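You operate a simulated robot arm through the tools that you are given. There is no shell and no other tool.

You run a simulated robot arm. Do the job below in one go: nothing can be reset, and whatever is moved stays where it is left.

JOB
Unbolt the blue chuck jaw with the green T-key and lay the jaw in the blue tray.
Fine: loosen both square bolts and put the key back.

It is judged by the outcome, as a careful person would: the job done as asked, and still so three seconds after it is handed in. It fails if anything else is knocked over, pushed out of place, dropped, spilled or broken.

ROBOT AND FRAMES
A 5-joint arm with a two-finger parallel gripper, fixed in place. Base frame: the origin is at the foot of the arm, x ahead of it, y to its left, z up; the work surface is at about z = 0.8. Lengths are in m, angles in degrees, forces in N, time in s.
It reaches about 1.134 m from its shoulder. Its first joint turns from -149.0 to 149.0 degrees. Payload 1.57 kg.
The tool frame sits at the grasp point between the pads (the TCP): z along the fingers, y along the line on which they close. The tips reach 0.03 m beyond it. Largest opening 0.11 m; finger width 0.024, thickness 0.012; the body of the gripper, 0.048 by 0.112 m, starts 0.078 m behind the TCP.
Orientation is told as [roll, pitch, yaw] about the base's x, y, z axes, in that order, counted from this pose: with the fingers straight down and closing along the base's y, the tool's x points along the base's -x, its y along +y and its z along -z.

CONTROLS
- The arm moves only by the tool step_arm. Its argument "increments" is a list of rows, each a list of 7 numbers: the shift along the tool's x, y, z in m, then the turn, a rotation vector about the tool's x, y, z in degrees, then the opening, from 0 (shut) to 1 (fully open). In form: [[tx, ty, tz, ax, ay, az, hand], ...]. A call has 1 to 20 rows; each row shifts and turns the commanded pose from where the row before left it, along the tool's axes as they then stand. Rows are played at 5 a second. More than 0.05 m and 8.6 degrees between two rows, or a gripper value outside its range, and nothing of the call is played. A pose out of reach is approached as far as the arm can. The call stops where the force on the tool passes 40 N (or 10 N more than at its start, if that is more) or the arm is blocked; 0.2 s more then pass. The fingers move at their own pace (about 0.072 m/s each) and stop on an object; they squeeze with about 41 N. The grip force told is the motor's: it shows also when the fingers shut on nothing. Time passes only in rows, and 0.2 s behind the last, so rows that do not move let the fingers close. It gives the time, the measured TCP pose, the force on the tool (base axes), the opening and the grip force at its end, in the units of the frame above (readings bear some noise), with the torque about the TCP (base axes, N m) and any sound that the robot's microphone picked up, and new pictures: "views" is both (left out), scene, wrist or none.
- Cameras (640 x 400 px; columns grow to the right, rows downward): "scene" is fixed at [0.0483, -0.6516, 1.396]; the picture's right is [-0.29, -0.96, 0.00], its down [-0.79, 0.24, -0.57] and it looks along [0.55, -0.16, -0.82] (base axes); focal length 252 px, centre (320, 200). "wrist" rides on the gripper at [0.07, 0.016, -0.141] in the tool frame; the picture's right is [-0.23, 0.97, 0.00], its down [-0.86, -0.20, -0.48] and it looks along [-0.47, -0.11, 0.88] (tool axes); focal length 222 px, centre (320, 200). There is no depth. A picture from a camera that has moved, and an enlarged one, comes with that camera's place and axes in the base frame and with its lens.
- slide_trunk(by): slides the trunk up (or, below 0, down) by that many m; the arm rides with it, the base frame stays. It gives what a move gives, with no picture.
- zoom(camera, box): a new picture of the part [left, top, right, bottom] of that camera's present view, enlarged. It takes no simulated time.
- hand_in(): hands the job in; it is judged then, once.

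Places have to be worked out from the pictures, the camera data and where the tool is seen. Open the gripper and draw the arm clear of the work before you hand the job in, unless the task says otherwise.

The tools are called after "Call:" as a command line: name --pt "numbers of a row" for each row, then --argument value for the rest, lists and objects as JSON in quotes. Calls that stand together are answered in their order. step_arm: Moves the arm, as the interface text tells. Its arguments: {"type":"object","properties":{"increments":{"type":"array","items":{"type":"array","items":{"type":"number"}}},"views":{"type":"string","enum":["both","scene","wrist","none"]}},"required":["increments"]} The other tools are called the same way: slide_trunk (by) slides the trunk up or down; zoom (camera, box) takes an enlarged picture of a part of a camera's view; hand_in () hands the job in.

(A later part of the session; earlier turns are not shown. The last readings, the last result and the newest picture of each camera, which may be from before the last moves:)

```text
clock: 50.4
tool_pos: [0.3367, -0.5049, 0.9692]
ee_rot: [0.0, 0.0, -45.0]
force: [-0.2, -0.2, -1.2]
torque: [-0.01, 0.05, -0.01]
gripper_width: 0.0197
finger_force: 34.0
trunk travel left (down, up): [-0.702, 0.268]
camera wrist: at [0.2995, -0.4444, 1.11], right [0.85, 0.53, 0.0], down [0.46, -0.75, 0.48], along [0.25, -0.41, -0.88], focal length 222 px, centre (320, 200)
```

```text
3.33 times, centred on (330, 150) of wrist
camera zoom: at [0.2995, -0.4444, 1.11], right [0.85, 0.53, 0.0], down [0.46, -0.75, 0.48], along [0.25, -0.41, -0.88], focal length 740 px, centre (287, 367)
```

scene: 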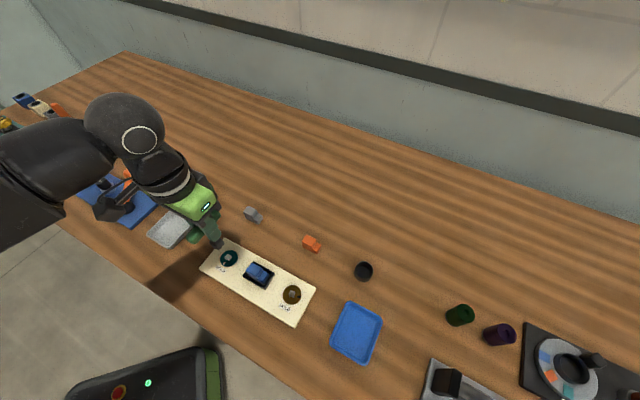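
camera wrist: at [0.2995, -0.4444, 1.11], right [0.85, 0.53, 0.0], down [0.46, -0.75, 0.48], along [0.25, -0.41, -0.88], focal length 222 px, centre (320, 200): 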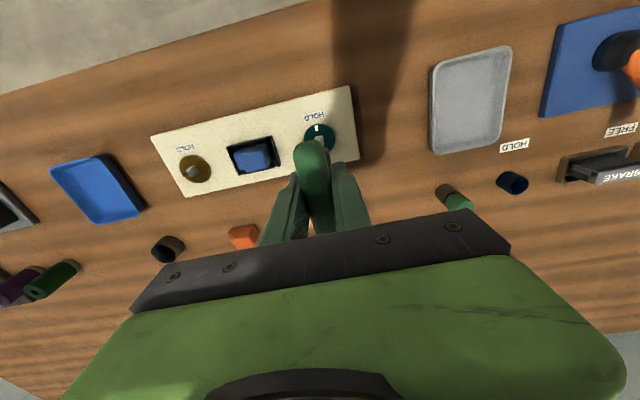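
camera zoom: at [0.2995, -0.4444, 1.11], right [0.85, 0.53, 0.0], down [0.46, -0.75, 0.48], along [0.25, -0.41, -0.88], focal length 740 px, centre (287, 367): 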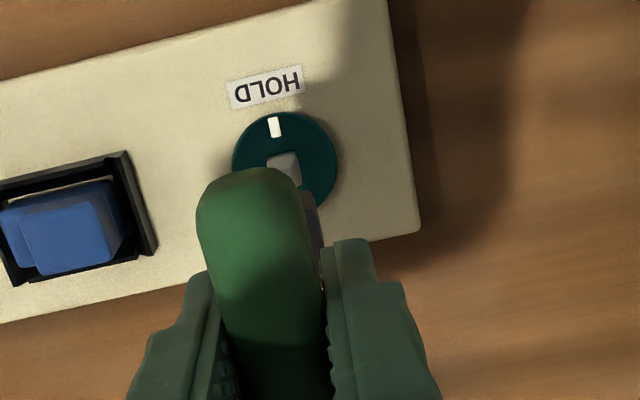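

The teal disc sits in the wrist view exactly where the brown one did when the key was aligned over it. I descend in steps.

Call:
slide_trunk --by -0.06

Call:
slide_trunk --by -0.006

Call:
slide_trunk --by -0.004

Call:
slide_trunk --by -0.003

```text
clock: 51.4
tool_pos: [0.3361, -0.5058, 0.9095]
ee_rot: [-0.1, 0.0, -45.0]
force: [0.4, 0.7, -0.7]
torque: [0.0, 0.04, -0.02]
gripper_width: 0.0193
finger_force: 34.2
trunk travel left (down, up): [-0.642, 0.328]
```

```text
clock: 52.0
tool_pos: [0.3369, -0.5067, 0.9024]
ee_rot: [0.1, 0.0, -45.0]
force: [-0.7, 0.2, -0.5]
torque: [0.01, 0.01, 0.01]
gripper_width: 0.0196
finger_force: 33.7
trunk travel left (down, up): [-0.636, 0.334]
```

```text
clock: 52.5
tool_pos: [0.3375, -0.5056, 0.899]
ee_rot: [0.1, 0.0, -45.0]
force: [0.9, -0.6, -0.9]
torque: [0.04, 0.0, 0.03]
gripper_width: 0.0199
finger_force: 33.4
trunk travel left (down, up): [-0.632, 0.338]
```

```text
clock: 53.0
tool_pos: [0.3368, -0.5059, 0.8965]
ee_rot: [0.1, 0.0, -45.0]
force: [0.2, 0.9, -0.8]
torque: [0.01, 0.0, -0.02]
gripper_width: 0.0196
finger_force: 33.7
trunk travel left (down, up): [-0.629, 0.341]
```

Slid down to z ≈ 0.8965 with no contact force, so it appears to have dropped over the head freely. I make a counterclockwise test turn and look.

Call:
step_arm --pt "0 0 0 0 0 -4 0" --pt "0 0 0 0 0 -4 0" --pt "0 0 0 0 0 -4 0" --pt "0 0 0 0 0 0 0" --views "scene"

Call:
zoom --camera "scene" --box '[200, 230, 260, 290]'

Call:
zoom --camera "wrist" --box '[270, 90, 390, 210]'

```text
clock: 54.0
tool_pos: [0.3366, -0.5055, 0.8963]
ee_rot: [0.0, 0.0, -32.9]
force: [-1.7, 0.3, -1.4]
torque: [0.09, 0.12, 0.02]
gripper_width: 0.0194
finger_force: 33.3
trunk travel left (down, up): [-0.629, 0.341]
```

scene: 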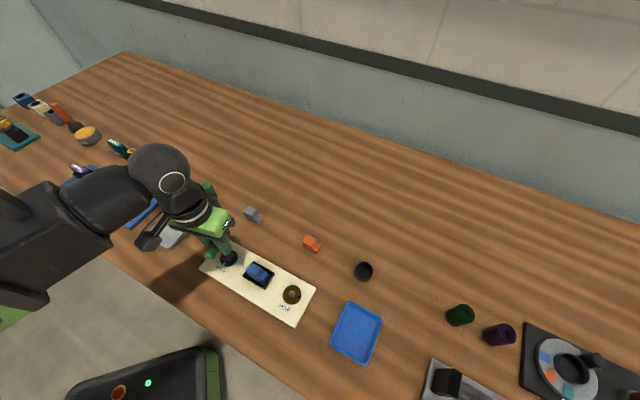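

```text
6.67 times, centred on (230, 260) of scene
camera zoom: at [0.0483, -0.6516, 1.396], right [-0.29, -0.96, 0.0], down [-0.79, 0.24, -0.57], along [0.55, -0.16, -0.82], focal length 1677 px, centre (920, -200)
```

zoom: 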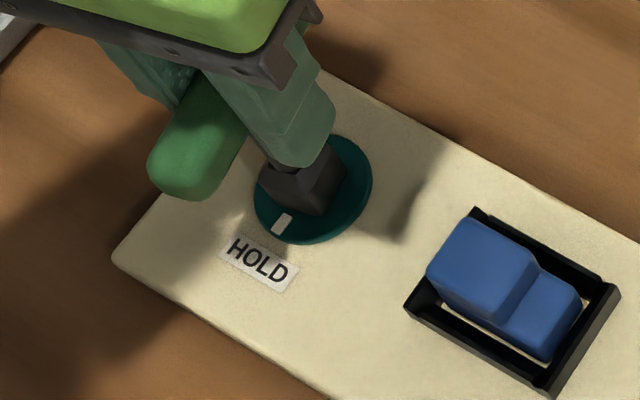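

```text
3.33 times, centred on (330, 150) of wrist
camera zoom: at [0.2872, -0.4538, 1.0371], right [0.72, 0.69, 0.0], down [0.61, -0.63, 0.48], along [0.33, -0.34, -0.88], focal length 740 px, centre (287, 367)
```

zoom: 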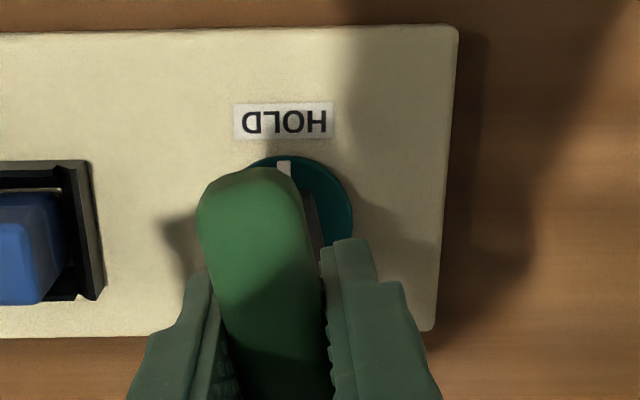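

The key is seated and the teal mark is moving off HOLD counterclockwise. I continue the turn.

Call:
step_arm --pt "0 0 0 0 0 -4 0" --pt "0 0 0 0 0 -4 0" --pt "0 0 0 0 0 -4 0" --pt "0 0 0 0 0 -4 0" --pt "0 0 0 0 0 -4 0" --pt "0 0 0 0 0 -4 0" --pt "0 0 0 0 0 0 0" --views "none"

Call:
zoom --camera "scene" --box '[200, 230, 260, 290]'

```text
clock: 55.6
tool_pos: [0.3369, -0.5052, 0.8953]
ee_rot: [0.1, 0.0, -9.0]
force: [-8.6, 3.5, -5.3]
torque: [0.28, 0.58, -0.07]
gripper_width: 0.0195
finger_force: 33.6
trunk travel left (down, up): [-0.629, 0.341]
```

```text
6.67 times, centred on (230, 260) of scene
camera zoom: at [0.0483, -0.6516, 1.396], right [-0.29, -0.96, 0.0], down [-0.79, 0.24, -0.57], along [0.55, -0.16, -0.82], focal length 1677 px, centre (920, -200)
```

zoom: 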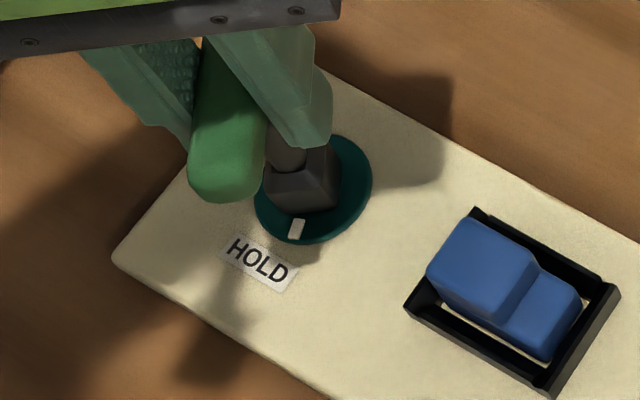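

The turn continues with a small side load (-8.6 N in x), which I relieve by 0.8 mm while turning on.

Call:
step_arm --pt "0.0008 0.0002 0 0 0 0 0" --pt "0 0 0 0 0 -4 0" --pt "0 0 0 0 0 -4 0" --pt "0 0 0 0 0 -4 0" --pt "0 0 0 0 0 -4 0" --pt "0 0 0 0 0 -4 0" --pt "0 0 0 0 0 0 0" --views "none"

Call:
zoom --camera "scene" --box '[200, 230, 260, 290]'

```text
clock: 57.2
tool_pos: [0.3367, -0.5066, 0.8967]
ee_rot: [0.0, 0.0, 11.2]
force: [3.6, -1.6, 4.1]
torque: [-0.06, -0.23, 0.02]
gripper_width: 0.0197
finger_force: 34.0
trunk travel left (down, up): [-0.629, 0.341]
```

```text
6.67 times, centred on (230, 260) of scene
camera zoom: at [0.0483, -0.6516, 1.396], right [-0.29, -0.96, 0.0], down [-0.79, 0.24, -0.57], along [0.55, -0.16, -0.82], focal length 1677 px, centre (920, -200)
```

zoom: 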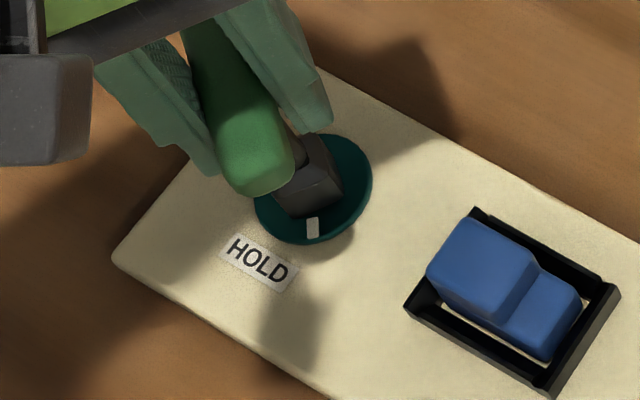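

The mark keeps moving on. I continue toward the stop, watching the torque.

Call:
step_arm --pt "0 0 0 0 0 -4 0" --pt "0 0 0 0 0 -4 0" --pt "0 0 0 0 0 -4 0" --pt "0 0 0 0 0 -4 0" --pt "0 0 0 0 0 -4 0" --pt "0 0 0 0 0 -4 0" --pt "0 0 0 0 0 0 0" --views "none"

Call:
step_arm --pt "0 0 0 0 0 -4 0" --pt "0 0 0 0 0 -4 0" --pt "0 0 0 0 0 -4 0" --pt "0 0 0 0 0 0 0" --views "wrist"

Call:
zoom --camera "scene" --box '[200, 230, 260, 290]'

```text
clock: 58.8
tool_pos: [0.3351, -0.5044, 0.8951]
ee_rot: [0.0, 0.0, 35.0]
force: [5.8, 3.5, 0.9]
torque: [0.34, -0.47, -0.01]
gripper_width: 0.0197
finger_force: 33.4
trunk travel left (down, up): [-0.629, 0.341]
```

```text
clock: 59.8
tool_pos: [0.3367, -0.5051, 0.8964]
ee_rot: [0.0, 0.0, 47.0]
force: [2.8, 4.0, -1.0]
torque: [0.3, -0.28, -0.02]
gripper_width: 0.0194
finger_force: 33.4
trunk travel left (down, up): [-0.629, 0.341]
camera wrist: at [0.277, -0.5448, 1.0371], right [-0.56, 0.83, 0.0], down [0.73, 0.49, 0.48], along [0.4, 0.27, -0.88], focal length 222 px, centre (320, 200)
```

wrist: 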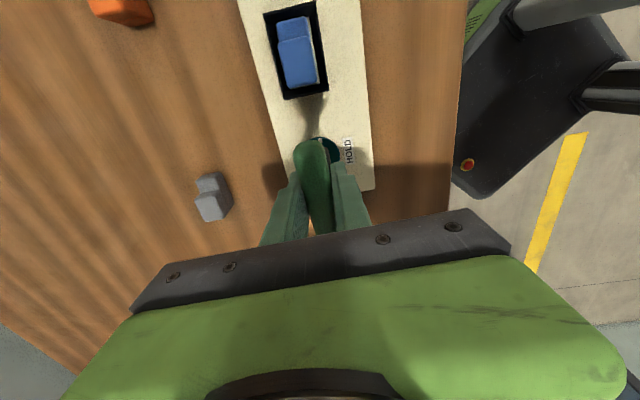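

```text
6.67 times, centred on (230, 260) of scene
camera zoom: at [0.0483, -0.6516, 1.396], right [-0.29, -0.96, 0.0], down [-0.79, 0.24, -0.57], along [0.55, -0.16, -0.82], focal length 1677 px, centre (920, -200)
```

zoom: 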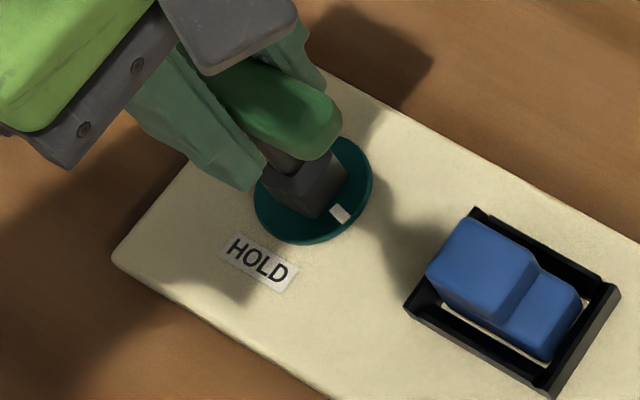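

About 82–92° turned. I go on in smaller portions until the stop is felt.

Call:
step_arm --pt "0 0 0 0 0 -4 0" --pt "0 0 0 0 0 -4 0" --pt "0 0 0 0 0 -4 0" --pt "0 0 0 0 0 0 0" --views "none"

Call:
zoom --camera "scene" --box '[200, 230, 260, 290]'

Call:
step_arm --pt "0 0 0 0 0 -4 0" --pt "0 0 0 0 0 -3 0" --pt "0 0 0 0 0 0 0" --views "none"

Call:
zoom --camera "scene" --box '[200, 230, 260, 290]'

```text
clock: 60.8
tool_pos: [0.3365, -0.5064, 0.8963]
ee_rot: [0.0, 0.0, 59.1]
force: [1.7, 6.0, -2.9]
torque: [0.42, -0.09, -0.01]
gripper_width: 0.0196
finger_force: 33.1
trunk travel left (down, up): [-0.629, 0.341]
```

```text
6.67 times, centred on (230, 260) of scene
camera zoom: at [0.0483, -0.6516, 1.396], right [-0.29, -0.96, 0.0], down [-0.79, 0.24, -0.57], along [0.55, -0.16, -0.82], focal length 1677 px, centre (920, -200)
```

zoom: 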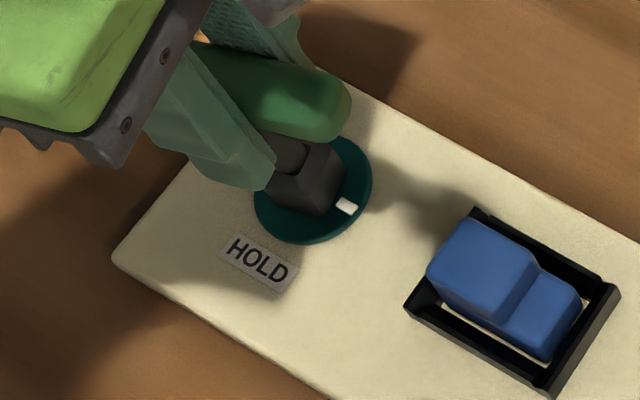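

```text
clock: 61.6
tool_pos: [0.3361, -0.5053, 0.8958]
ee_rot: [0.0, 0.0, 66.1]
force: [0.7, 4.8, -3.0]
torque: [0.35, -0.05, -0.03]
gripper_width: 0.0194
finger_force: 33.1
trunk travel left (down, up): [-0.629, 0.341]
```

```text
6.67 times, centred on (230, 260) of scene
camera zoom: at [0.0483, -0.6516, 1.396], right [-0.29, -0.96, 0.0], down [-0.79, 0.24, -0.57], along [0.55, -0.16, -0.82], focal length 1677 px, centre (920, -200)
```

zoom: 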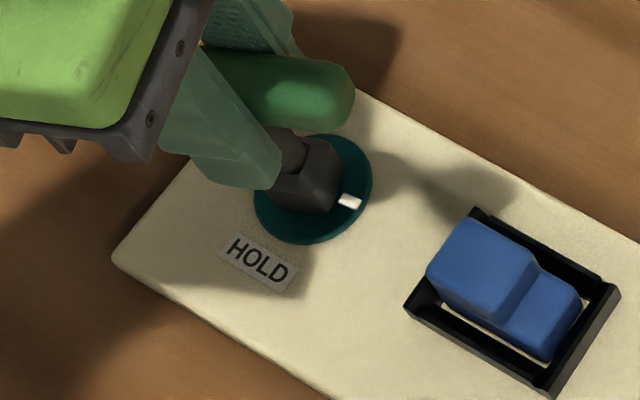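

The mark is at about 96° from HOLD, with no stop yet. A few more degrees.

Call:
step_arm --pt "0 0 0 0 0 -3 0" --pt "0 0 0 0 0 -3 0" --pt "0 0 0 0 0 0 0" --views "none"

Call:
zoom --camera "scene" --box '[200, 230, 260, 290]'

Call:
step_arm --pt "0 0 0 0 0 -3 0" --pt "0 0 0 0 0 0 0" --views "none"

Call:
zoom --camera "scene" --box '[200, 230, 260, 290]'

```text
clock: 62.4
tool_pos: [0.3361, -0.5053, 0.8949]
ee_rot: [0.0, 0.0, 72.0]
force: [0.8, 3.2, -1.0]
torque: [0.21, -0.06, -0.51]
gripper_width: 0.0197
finger_force: 33.5
trunk travel left (down, up): [-0.629, 0.341]
```

```text
6.67 times, centred on (230, 260) of scene
camera zoom: at [0.0483, -0.6516, 1.396], right [-0.29, -0.96, 0.0], down [-0.79, 0.24, -0.57], along [0.55, -0.16, -0.82], focal length 1677 px, centre (920, -200)
```

zoom: 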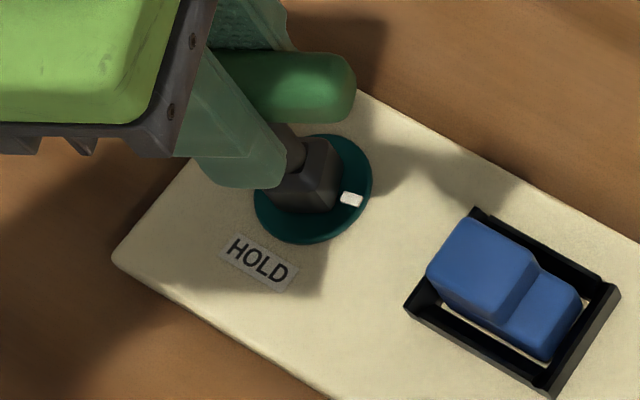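

```text
clock: 63.0
tool_pos: [0.336, -0.5064, 0.8959]
ee_rot: [0.0, 0.0, 75.1]
force: [-0.2, 1.0, 0.3]
torque: [0.06, -0.01, -0.89]
gripper_width: 0.02
finger_force: 33.8
trunk travel left (down, up): [-0.629, 0.341]
```

```text
6.67 times, centred on (230, 260) of scene
camera zoom: at [0.0483, -0.6516, 1.396], right [-0.29, -0.96, 0.0], down [-0.79, 0.24, -0.57], along [0.55, -0.16, -0.82], focal length 1677 px, centre (920, -200)
```

zoom: 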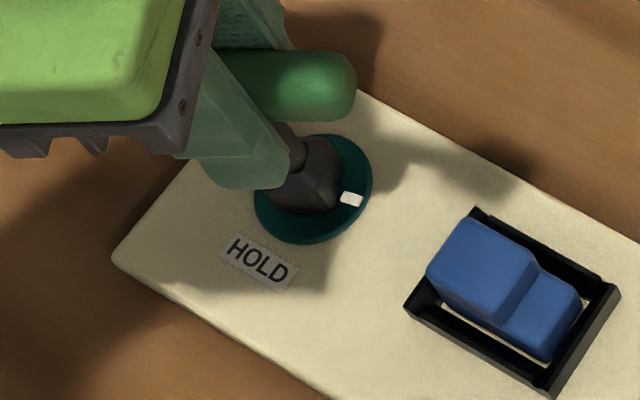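

The stop is reached here too (torque -0.9 N m, mark ~100° from HOLD). I back off 8° and lift the key off.

Call:
step_arm --pt "0 0 0 0 0 4 0" --pt "0 0 0 0 0 5 0" --pt "0 0 0 0 0 0 0" --views "none"

Call:
slide_trunk --by 0.012

Call:
slide_trunk --by 0.095

Call:
step_arm --pt "0 0 0 0 0 7 0" --pt "0 0 0 0 0 7 0" --pt "0 0 0 0 0 7 0" --pt "0 0 0 0 0 0 0"

Call:
zoom --camera "scene" --box '[200, 230, 320, 330]'

Call:
zoom --camera "wrist" --box '[270, 90, 390, 210]'

```text
clock: 63.8
tool_pos: [0.3364, -0.5057, 0.8943]
ee_rot: [0.1, 0.0, 66.0]
force: [0.3, -1.3, 0.8]
torque: [-0.04, 0.01, -0.03]
gripper_width: 0.0196
finger_force: 33.1
trunk travel left (down, up): [-0.629, 0.341]
```

```text
clock: 64.4
tool_pos: [0.3356, -0.506, 0.9075]
ee_rot: [0.1, -0.1, 65.9]
force: [-0.2, -0.1, -1.1]
torque: [-0.01, 0.01, 0.01]
gripper_width: 0.0198
finger_force: 33.1
trunk travel left (down, up): [-0.641, 0.329]
```

```text
clock: 65.7
tool_pos: [0.3354, -0.5058, 1.0035]
ee_rot: [-0.1, -0.1, 65.9]
force: [-0.3, -0.2, -1.2]
torque: [0.02, 0.04, 0.03]
gripper_width: 0.0196
finger_force: 33.7
trunk travel left (down, up): [-0.736, 0.234]
```

```text
clock: 66.7
tool_pos: [0.3367, -0.5059, 1.0021]
ee_rot: [-0.1, 0.0, 44.9]
force: [-0.2, 0.3, -1.7]
torque: [0.0, 0.0, 0.0]
gripper_width: 0.0197
finger_force: 33.5
trunk travel left (down, up): [-0.736, 0.234]
camera wrist: at [0.2758, -0.5429, 1.144], right [-0.53, 0.85, 0.0], down [0.75, 0.46, 0.48], along [0.41, 0.25, -0.88], focal length 222 px, centre (320, 200)
```

scene: 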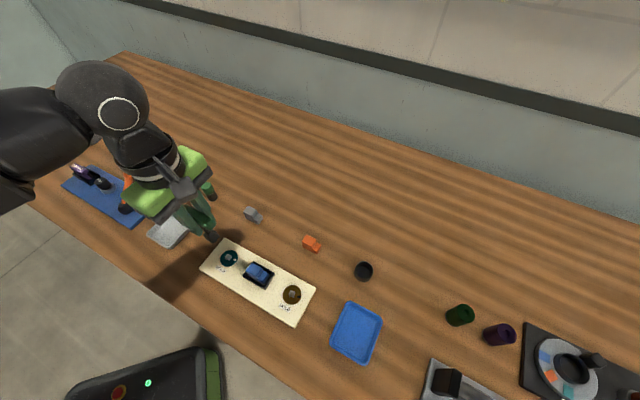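
wrist: 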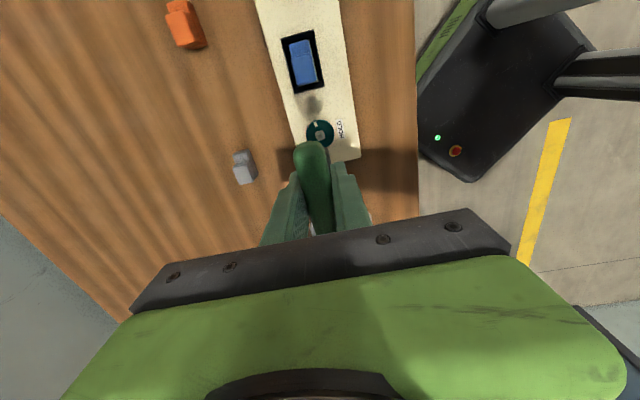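

```text
4.00 times, centred on (260, 280) of scene
camera zoom: at [0.0483, -0.6516, 1.396], right [-0.29, -0.96, 0.0], down [-0.79, 0.24, -0.57], along [0.55, -0.16, -0.82], focal length 1006 px, centre (560, -120)
```

zoom: 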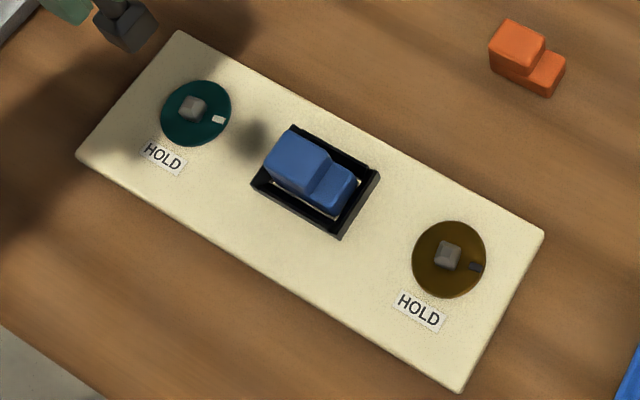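

```text
3.33 times, centred on (330, 150) of wrist
camera zoom: at [0.2758, -0.5429, 1.144], right [-0.53, 0.85, 0.0], down [0.75, 0.46, 0.48], along [0.41, 0.25, -0.88], focal length 740 px, centre (287, 367)
```

zoom: 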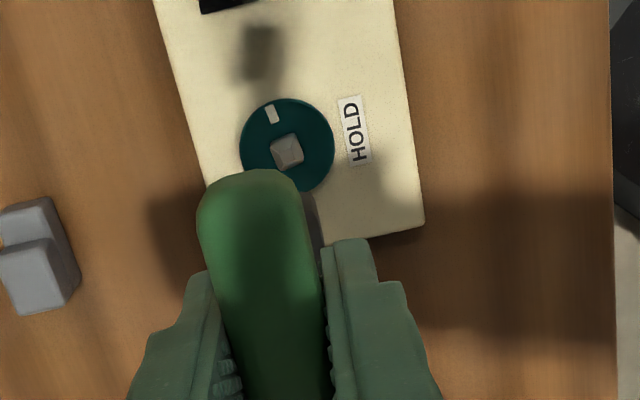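

Both marks now stand about 100° away from HOLD. I carry the key back to over its cup, with the original yaw of 45°.

Call:
step_arm --pt "0.0376 -0.0158 0 0 0 0 0" --pt "0.0376 -0.0158 0 0 0 0 0" --pt "0.0376 -0.0158 0 0 0 0 0" --pt "0.0376 -0.0158 0 0 0 0 0" --pt "0.0376 -0.0158 0 0 0 0 0" --pt "0.0376 -0.0158 0 0 0 0 0" --pt "0.0376 -0.0158 0 0 0 0 0" --pt "0.0377 -0.0156 0 0 0 0 0" --pt "0 0 0 0 0 0 0"

Call:
zoom --camera "scene" --box '[350, 225, 410, 285]'

Call:
zoom --camera "wrist" --box '[240, 80, 400, 240]'

```text
clock: 68.7
tool_pos: [0.2137, -0.8076, 1.0024]
ee_rot: [0.0, 0.0, 45.0]
force: [0.8, 0.1, -0.7]
torque: [-0.02, 0.01, -0.02]
gripper_width: 0.0198
finger_force: 33.9
trunk travel left (down, up): [-0.736, 0.234]
camera wrist: at [0.1533, -0.845, 1.144], right [-0.53, 0.85, 0.0], down [0.75, 0.46, 0.48], along [0.41, 0.25, -0.88], focal length 222 px, centre (320, 200)
```

scene: 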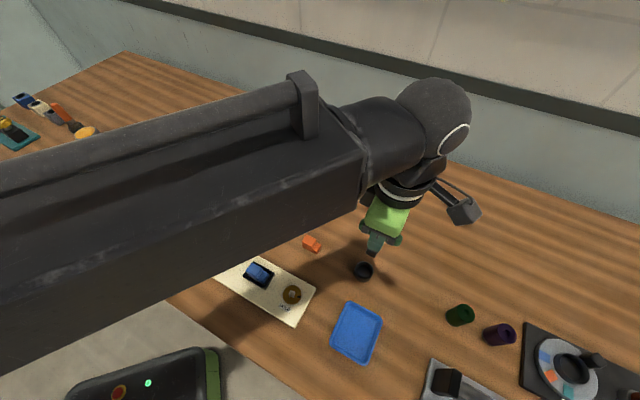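
wrist: 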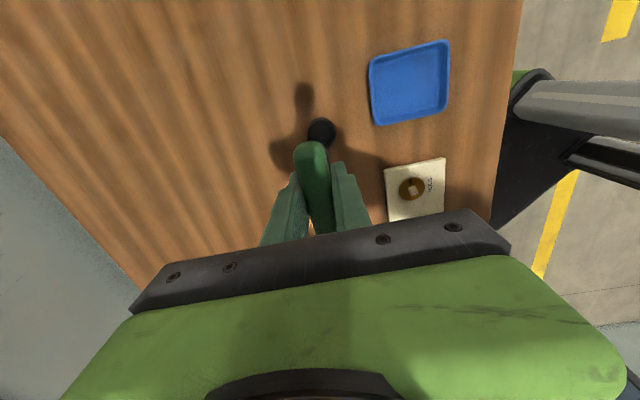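

```text
6.67 times, centred on (380, 255) of scene
camera zoom: at [0.0483, -0.6516, 1.396], right [-0.29, -0.96, 0.0], down [-0.79, 0.24, -0.57], along [0.55, -0.16, -0.82], focal length 1677 px, centre (-80, -167)
```

zoom: 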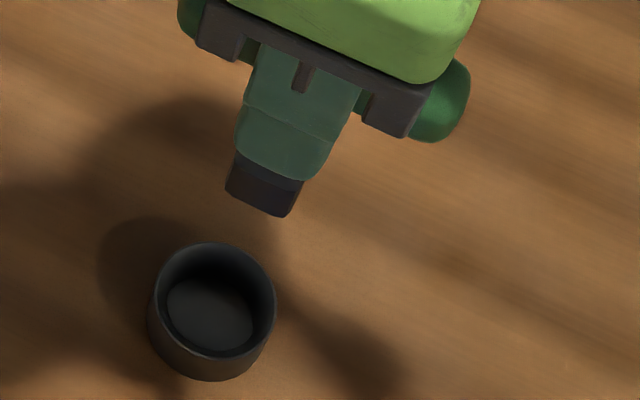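

```text
2.50 times, centred on (320, 160) of wrist
camera zoom: at [0.1533, -0.845, 1.144], right [-0.53, 0.85, 0.0], down [0.75, 0.46, 0.48], along [0.41, 0.25, -0.88], focal length 555 px, centre (320, 300)
```

zoom: 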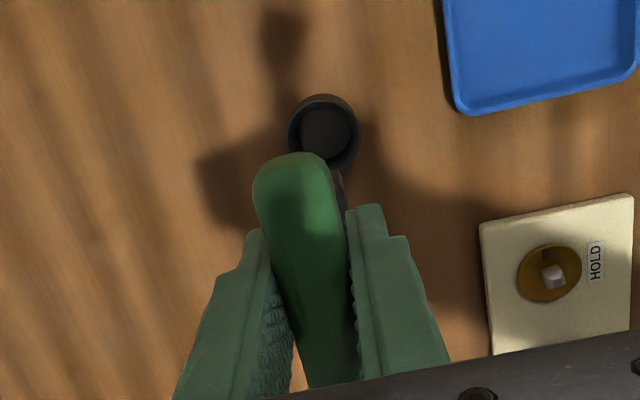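

The cup is untouched and nearly under the key; I correct by 1 mm in x and lower to just above the rim.

Call:
step_arm --pt "0.0007 0.0007 0 0 0 0 0" --pt "0 0 0 0 0 0 0" --views "none"

Call:
slide_trunk --by -0.085

Call:
zoom --camera "scene" --box '[340, 240, 400, 300]'

Call:
zoom --camera "wrist" --box '[270, 90, 390, 210]'

```text
clock: 69.3
tool_pos: [0.2125, -0.8091, 1.003]
ee_rot: [-0.1, 0.0, 45.0]
force: [0.8, 0.2, -1.6]
torque: [0.01, -0.02, -0.03]
gripper_width: 0.0195
finger_force: 33.8
trunk travel left (down, up): [-0.736, 0.234]
```

```text
clock: 70.5
tool_pos: [0.2124, -0.8068, 0.9171]
ee_rot: [0.0, 0.0, 45.1]
force: [0.1, 1.4, -1.3]
torque: [0.02, 0.0, 0.0]
gripper_width: 0.0198
finger_force: 33.3
trunk travel left (down, up): [-0.651, 0.319]
```

```text
6.67 times, centred on (370, 270) of scene
camera zoom: at [0.0483, -0.6516, 1.396], right [-0.29, -0.96, 0.0], down [-0.79, 0.24, -0.57], along [0.55, -0.16, -0.82], focal length 1677 px, centre (-13, -267)
```

zoom: 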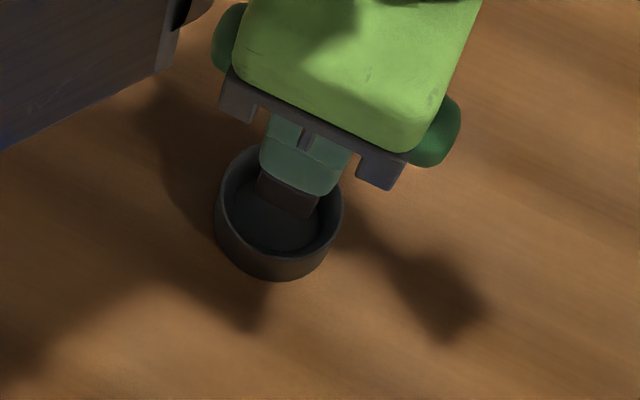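

```text
3.33 times, centred on (330, 150) of wrist
camera zoom: at [0.1519, -0.8449, 1.059], right [-0.53, 0.85, 0.0], down [0.75, 0.46, 0.48], along [0.41, 0.25, -0.88], focal length 740 px, centre (287, 367)
```

zoom: 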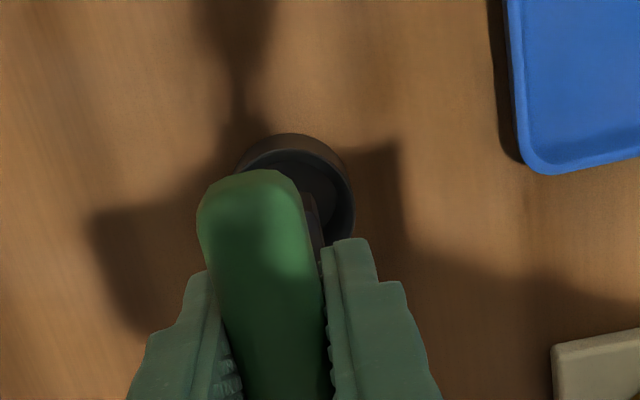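

The key is over the cup's mouth. I lower into it, finishing with small steps until a light floor contact.

Call:
slide_trunk --by -0.015

Call:
slide_trunk --by -0.015

Call:
slide_trunk --by -0.003

```text
clock: 71.2
tool_pos: [0.2125, -0.8069, 0.9034]
ee_rot: [0.0, 0.1, 45.0]
force: [0.1, 0.0, -1.4]
torque: [-0.04, -0.01, 0.01]
gripper_width: 0.0196
finger_force: 32.8
trunk travel left (down, up): [-0.636, 0.334]
```

```text
clock: 71.8
tool_pos: [0.2123, -0.8074, 0.8868]
ee_rot: [0.0, 0.0, 45.1]
force: [0.0, 0.3, -1.0]
torque: [-0.02, 0.0, -0.03]
gripper_width: 0.0194
finger_force: 33.1
trunk travel left (down, up): [-0.621, 0.349]
```

```text
clock: 72.3
tool_pos: [0.213, -0.8063, 0.8846]
ee_rot: [0.0, 0.1, 45.0]
force: [-0.8, -0.3, -0.8]
torque: [-0.02, 0.02, -0.02]
gripper_width: 0.0198
finger_force: 33.0
trunk travel left (down, up): [-0.618, 0.352]
```

Call:
slide_trunk --by -0.0015

Call:
slide_trunk --by -0.001

Call:
zoom --camera "scene" --box '[340, 240, 400, 300]'

```text
clock: 72.8
tool_pos: [0.2122, -0.8072, 0.8833]
ee_rot: [-0.1, -0.1, 45.1]
force: [-0.2, 0.3, -0.8]
torque: [0.01, -0.02, 0.03]
gripper_width: 0.0194
finger_force: 33.1
trunk travel left (down, up): [-0.616, 0.354]
```

```text
clock: 73.3
tool_pos: [0.213, -0.808, 0.8819]
ee_rot: [0.0, 0.0, 44.9]
force: [0.3, -0.8, -1.8]
torque: [-0.01, 0.0, -0.04]
gripper_width: 0.0196
finger_force: 33.4
trunk travel left (down, up): [-0.615, 0.355]
```

```text
6.67 times, centred on (370, 270) of scene
camera zoom: at [0.0483, -0.6516, 1.396], right [-0.29, -0.96, 0.0], down [-0.79, 0.24, -0.57], along [0.55, -0.16, -0.82], focal length 1677 px, centre (-13, -267)
```

zoom: 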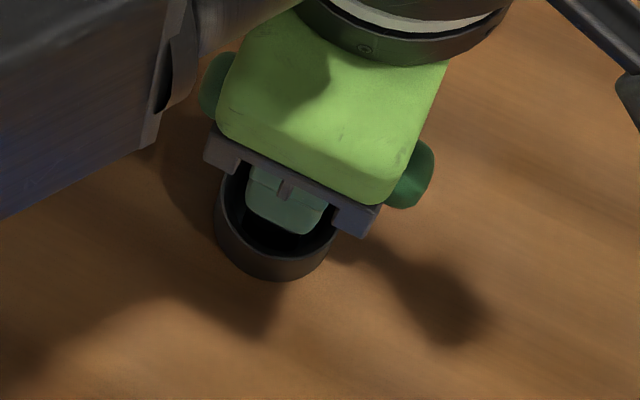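

Still no floor contact, consistent with the key sitting slightly higher in the grip. I lower another 1–2 mm.

Call:
slide_trunk --by -0.001

Call:
slide_trunk --by -0.001

```text
clock: 73.8
tool_pos: [0.2119, -0.8093, 0.8809]
ee_rot: [0.0, 0.0, 44.9]
force: [0.6, -0.1, -2.3]
torque: [0.02, 0.02, 0.0]
gripper_width: 0.0198
finger_force: 33.6
trunk travel left (down, up): [-0.614, 0.356]
```

```text
clock: 74.3
tool_pos: [0.2136, -0.8064, 0.881]
ee_rot: [0.1, 0.0, 45.0]
force: [-1.1, 0.3, -1.7]
torque: [0.0, 0.04, 0.0]
gripper_width: 0.0196
finger_force: 33.1
trunk travel left (down, up): [-0.613, 0.357]
```

Call:
slide_trunk --by -0.0015

Call:
slide_trunk --by -0.0015

```text
clock: 74.8
tool_pos: [0.213, -0.8068, 0.8804]
ee_rot: [0.1, 0.0, 45.0]
force: [1.1, -2.6, 6.6]
torque: [-0.09, -0.05, 0.0]
gripper_width: 0.0196
finger_force: 33.8
trunk travel left (down, up): [-0.612, 0.358]
```

```text
clock: 75.4
tool_pos: [0.2128, -0.8052, 0.8785]
ee_rot: [-0.1, 0.1, 45.1]
force: [0.8, -7.9, 26.5]
torque: [-0.28, -0.03, 0.02]
gripper_width: 0.0199
finger_force: 33.9
trunk travel left (down, up): [-0.61, 0.36]
```

Floor contact is clear now (26 N). I relieve the press by 1.5 mm and open the gripper slightly first, then fully.

Call:
slide_trunk --by 0.0015

Call:
step_arm --pt "0 0 0 0 0 0 0.25" --pt "0 0 0 0 0 0 0.4" --pt "0 0 0 0 0 0 0.6" --pt "0 0 0 0 0 0 0.8" --pt "0 0 0 0 0 0 1" --pt "0 0 0 0 0 0 1"

Call:
zoom --camera "wrist" --box '[220, 100, 420, 240]'

```text
clock: 75.9
tool_pos: [0.2126, -0.8074, 0.8792]
ee_rot: [0.0, 0.0, 45.1]
force: [-0.5, -2.1, 8.8]
torque: [-0.05, 0.07, 0.0]
gripper_width: 0.0199
finger_force: 33.1
trunk travel left (down, up): [-0.612, 0.358]
```

```text
clock: 77.3
tool_pos: [0.2126, -0.8083, 0.8782]
ee_rot: [0.0, -0.1, 45.0]
force: [0.6, -0.4, -1.0]
torque: [0.0, 0.0, -0.01]
gripper_width: 0.11
finger_force: 0.1
trunk travel left (down, up): [-0.612, 0.358]
camera wrist: at [0.1519, -0.8448, 1.02], right [-0.53, 0.85, 0.0], down [0.75, 0.46, 0.48], along [0.41, 0.25, -0.88], focal length 222 px, centre (320, 200)
```

scene: 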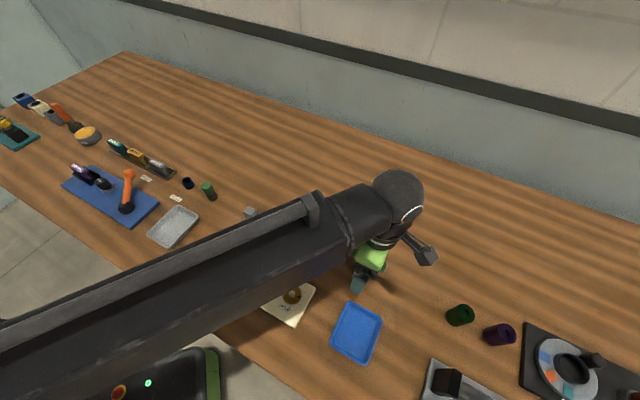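
wrist: 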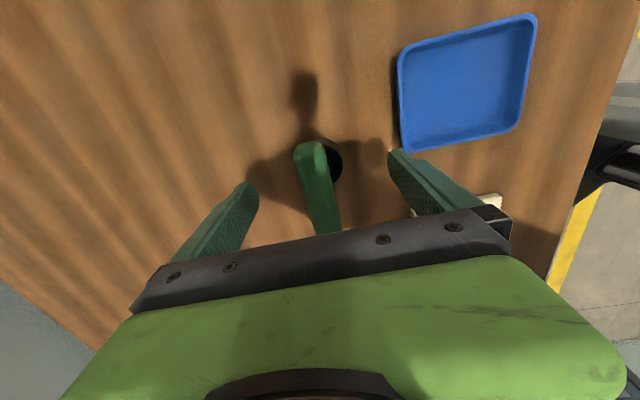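

```text
2.86 times, centred on (320, 170) of wrist
camera zoom: at [0.1519, -0.8448, 1.02], right [-0.53, 0.85, 0.0], down [0.75, 0.46, 0.48], along [0.41, 0.25, -0.88], focal length 635 px, centre (320, 286)
```

zoom: 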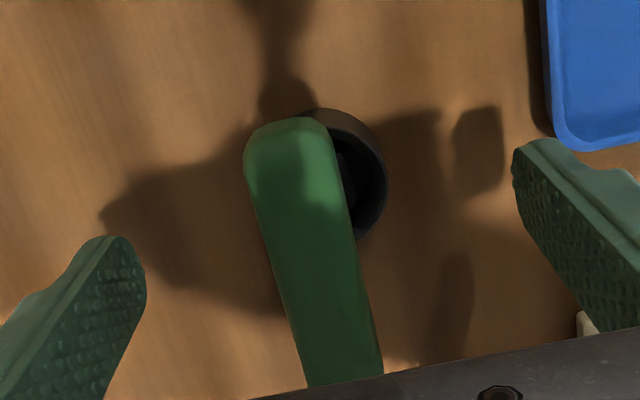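

The key stands in its cup, released. I raise the arm straight up and check the key and the jaw.

Call:
slide_trunk --by 0.15

Call:
step_arm --pt "0.035 0.02 0 0 0 0 1" --pt "0.035 0.02 0 0 0 0 1" --pt "0 0 0 0 0 0 1"

Call:
zoom --camera "scene" --box '[330, 230, 410, 300]'

Call:
zoom --camera "wrist" --box '[260, 120, 400, 220]'

```text
clock: 79.0
tool_pos: [0.2124, -0.8073, 1.029]
ee_rot: [0.0, 0.0, 45.0]
force: [0.0, 0.2, -0.3]
torque: [0.0, 0.01, -0.01]
gripper_width: 0.1103
finger_force: 0.1
trunk travel left (down, up): [-0.762, 0.208]
```

```text
clock: 79.8
tool_pos: [0.135, -0.8288, 1.0285]
ee_rot: [0.1, 0.0, 44.9]
force: [0.3, -0.3, -0.3]
torque: [0.0, -0.03, -0.02]
gripper_width: 0.1096
finger_force: 0.0
trunk travel left (down, up): [-0.762, 0.208]
camera wrist: at [0.0737, -0.8663, 1.17], right [-0.53, 0.85, 0.0], down [0.75, 0.46, 0.48], along [0.41, 0.25, -0.88], focal length 222 px, centre (320, 200)
```

scene: 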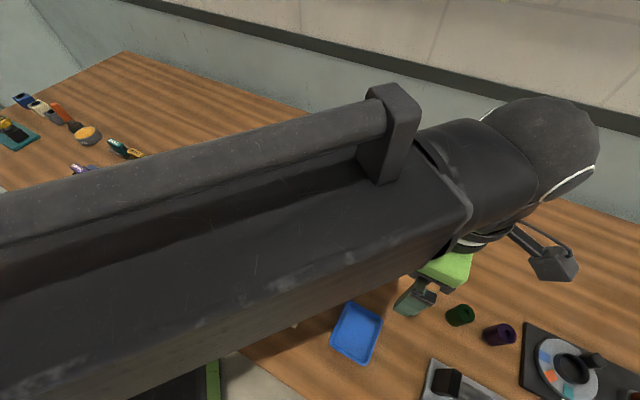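
wrist: 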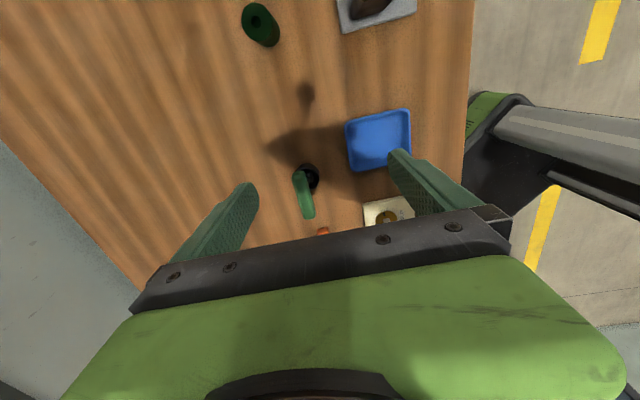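

```text
5.71 times, centred on (370, 265) of scene
camera zoom: at [0.0483, -0.6516, 1.396], right [-0.29, -0.96, 0.0], down [-0.79, 0.24, -0.57], along [0.55, -0.16, -0.82], focal length 1437 px, centre (34, -171)
```

zoom: 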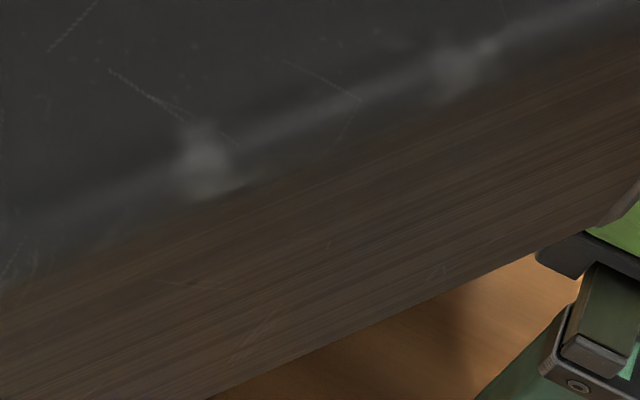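

```text
4.00 times, centred on (330, 170) of wrist
camera zoom: at [0.0737, -0.8663, 1.17], right [-0.53, 0.85, 0.0], down [0.75, 0.46, 0.48], along [0.41, 0.25, -0.88], focal length 888 px, centre (280, 320)
```

zoom: 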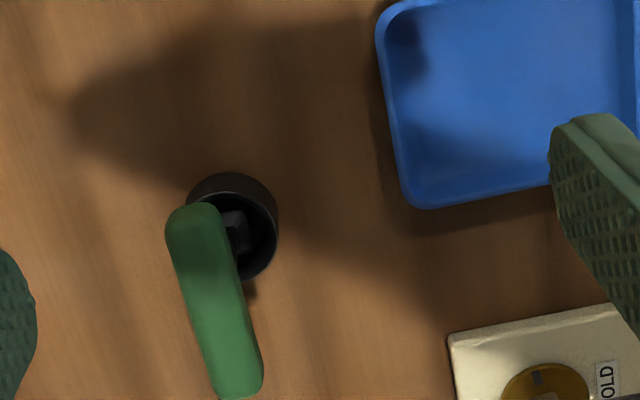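

The key stands in its cup. Next I move to look at the jaw from close by, at a safe height.

Call:
step_arm --pt "-0.0361 0.0163 0 0 0 0 1" --pt "-0.0361 0.0163 0 0 0 0 1" --pt "-0.0361 0.0163 0 0 0 0 1" --pt "-0.0361 0.0163 0 0 0 0 1" --pt "-0.0361 0.0163 0 0 0 0 1" --pt "0 0 0 0 0 0 1"

Call:
zoom --camera "scene" --box '[330, 230, 410, 300]'

Call:
zoom --camera "wrist" --box '[260, 120, 400, 220]'

```text
clock: 81.2
tool_pos: [0.2061, -0.6432, 1.029]
ee_rot: [0.0, 0.1, 45.1]
force: [0.3, -1.2, 0.3]
torque: [-0.01, 0.01, -0.03]
gripper_width: 0.11
finger_force: 0.1
trunk travel left (down, up): [-0.762, 0.208]
camera wrist: at [0.1442, -0.6806, 1.17], right [-0.53, 0.85, 0.0], down [0.75, 0.46, 0.48], along [0.41, 0.25, -0.88], focal length 222 px, centre (320, 200)
```

scene: 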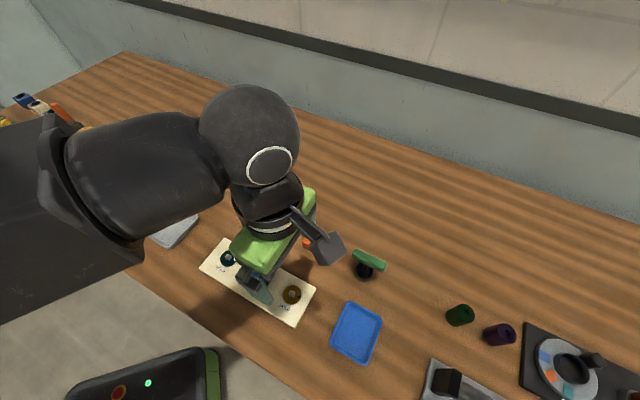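
wrist: 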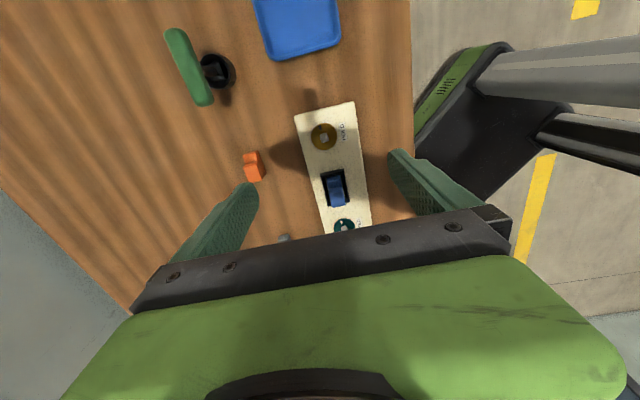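

```text
5.71 times, centred on (370, 265) of scene
camera zoom: at [0.0483, -0.6516, 1.396], right [-0.29, -0.96, 0.0], down [-0.79, 0.24, -0.57], along [0.55, -0.16, -0.82], focal length 1437 px, centre (34, -171)
```

zoom: 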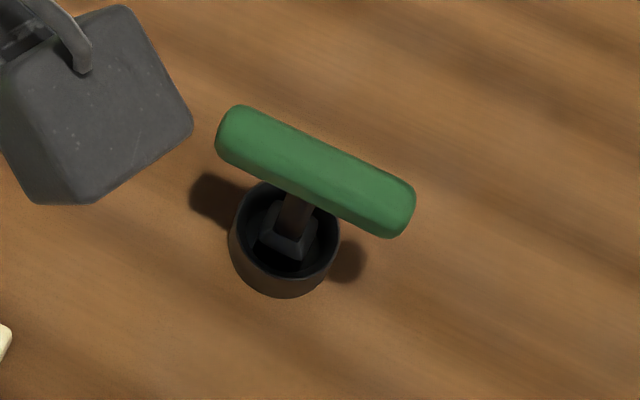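

```text
4.00 times, centred on (330, 170) of wrist
camera zoom: at [0.1442, -0.6806, 1.17], right [-0.53, 0.85, 0.0], down [0.75, 0.46, 0.48], along [0.41, 0.25, -0.88], focal length 888 px, centre (280, 320)
```

zoom: 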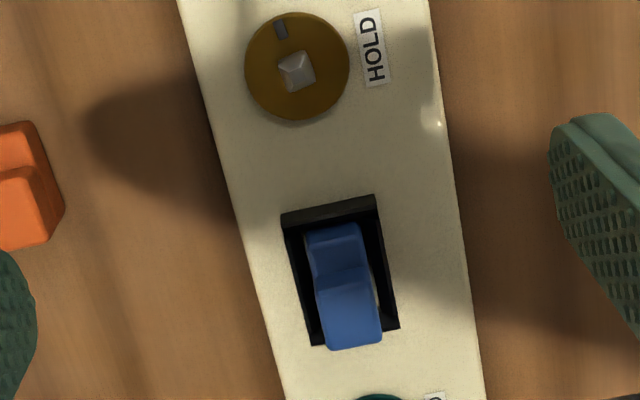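

The key stands upright in the cup just as before. The jaw's tall step is centred near (0.280, -0.562), its top at z ≈ 0.838, with the black frame's rim at ≈ 0.82, so I'll grip the tall step just above the frame, across the plate (yaw 45).

Call:
step_arm --pt "-0.0358 0.0014 0 0 0 0 0.6" --pt "-0.0358 0.0014 0 0 0 0 0.6" --pt "-0.0358 0.0014 0 0 0 0 0.6" --pt "0 0 0 0 0 0 0.6" --views "none"

Call:
slide_trunk --by -0.14

Call:
step_arm --pt "0 0 0 0 0 0 0.6"

Call:
zoom --camera "scene" --box '[220, 230, 300, 310]'

Call:
zoom --camera "wrist" --box '[240, 100, 400, 220]'

```text
clock: 82.2
tool_pos: [0.2763, -0.565, 1.0287]
ee_rot: [0.0, 0.0, 45.1]
force: [-0.7, 1.0, -0.2]
torque: [-0.02, -0.03, 0.01]
gripper_width: 0.0661
finger_force: 0.0
trunk travel left (down, up): [-0.762, 0.208]
```

```text
clock: 83.9
tool_pos: [0.2776, -0.566, 0.89]
ee_rot: [0.0, 0.1, 45.0]
force: [-0.4, -1.1, 0.3]
torque: [0.0, -0.02, 0.02]
gripper_width: 0.066
finger_force: 0.0
trunk travel left (down, up): [-0.622, 0.348]
```

```text
clock: 84.3
tool_pos: [0.2768, -0.5646, 0.8887]
ee_rot: [0.0, 0.1, 45.0]
force: [0.1, -0.5, 0.1]
torque: [-0.02, -0.03, 0.03]
gripper_width: 0.0659
finger_force: 0.0
trunk travel left (down, up): [-0.622, 0.348]
camera wrist: at [0.2164, -0.6022, 1.03], right [-0.53, 0.85, 0.0], down [0.75, 0.46, 0.48], along [0.41, 0.25, -0.88], focal length 222 px, centre (320, 200)
```

scene: 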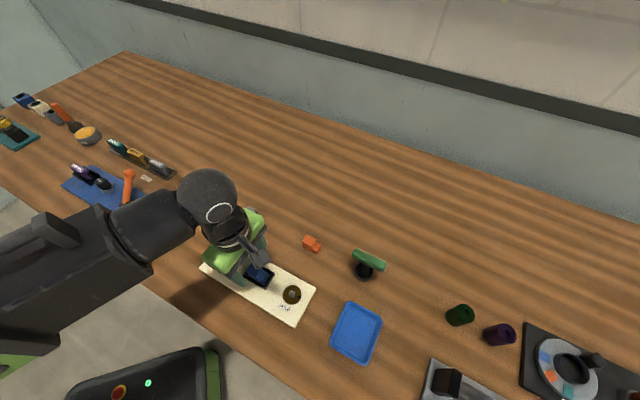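
wrist: 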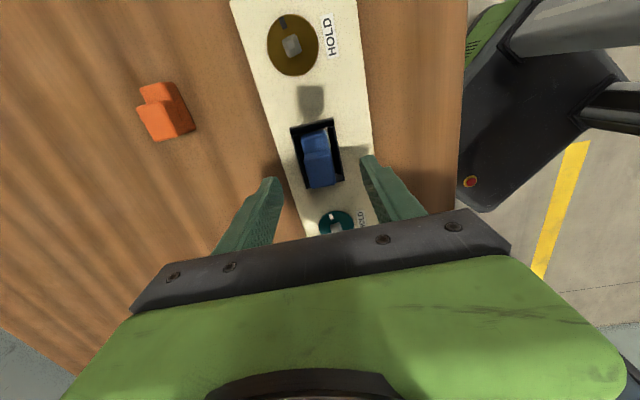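

```text
5.00 times, centred on (260, 270) of scene
camera zoom: at [0.0483, -0.6516, 1.396], right [-0.29, -0.96, 0.0], down [-0.79, 0.24, -0.57], along [0.55, -0.16, -0.82], focal length 1258 px, centre (620, -150)
```

zoom: 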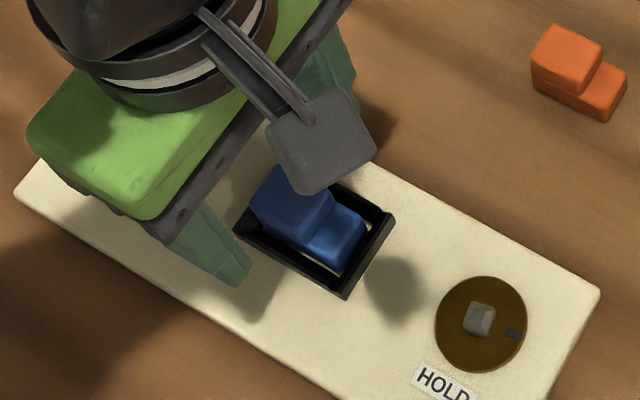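

```text
3.33 times, centred on (320, 160) of wrist
camera zoom: at [0.2164, -0.6022, 1.03], right [-0.53, 0.85, 0.0], down [0.75, 0.46, 0.48], along [0.41, 0.25, -0.88], focal length 740 px, centre (320, 333)
```

zoom: 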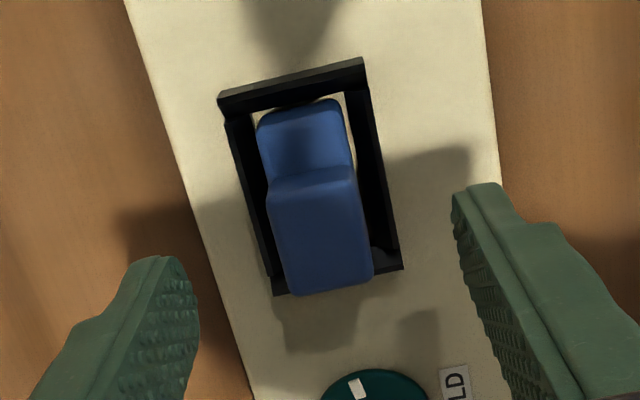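

The jaw's tall step lies centred between the fingers, which are above the frame's rim. I lower by 0.03 m to TCP z ≈ 0.859 and look again at the finger tips versus the rim.

Call:
slide_trunk --by -0.03

Call:
zoom --camera "scene" --box '[220, 230, 290, 300]'

Call:
zoom --camera "wrist" --box '[240, 100, 400, 220]'

```text
clock: 85.0
tool_pos: [0.2777, -0.5642, 0.8581]
ee_rot: [0.0, 0.0, 44.9]
force: [0.9, -0.8, 0.2]
torque: [0.02, -0.03, 0.0]
gripper_width: 0.0658
finger_force: 0.0
trunk travel left (down, up): [-0.592, 0.378]
```

```text
5.71 times, centred on (255, 265) of scene
camera zoom: at [0.0483, -0.6516, 1.396], right [-0.29, -0.96, 0.0], down [-0.79, 0.24, -0.57], along [0.55, -0.16, -0.82], focal length 1437 px, centre (691, -171)
```

zoom: 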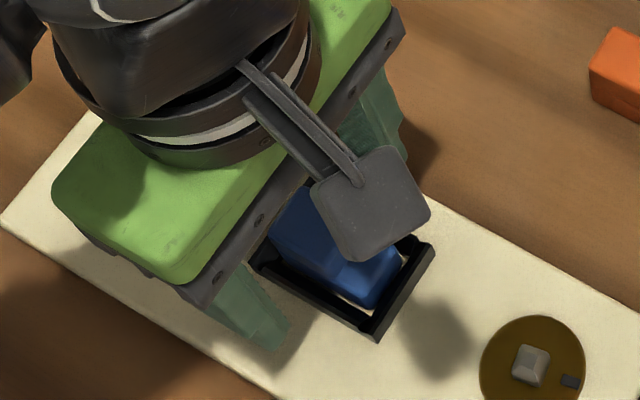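

```text
3.33 times, centred on (320, 160) of wrist
camera zoom: at [0.2164, -0.6021, 1.0], right [-0.53, 0.85, 0.0], down [0.75, 0.46, 0.48], along [0.41, 0.25, -0.88], focal length 740 px, centre (320, 333)
```

zoom: 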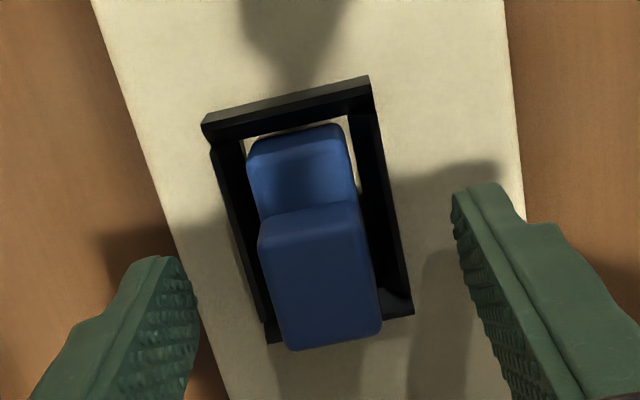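

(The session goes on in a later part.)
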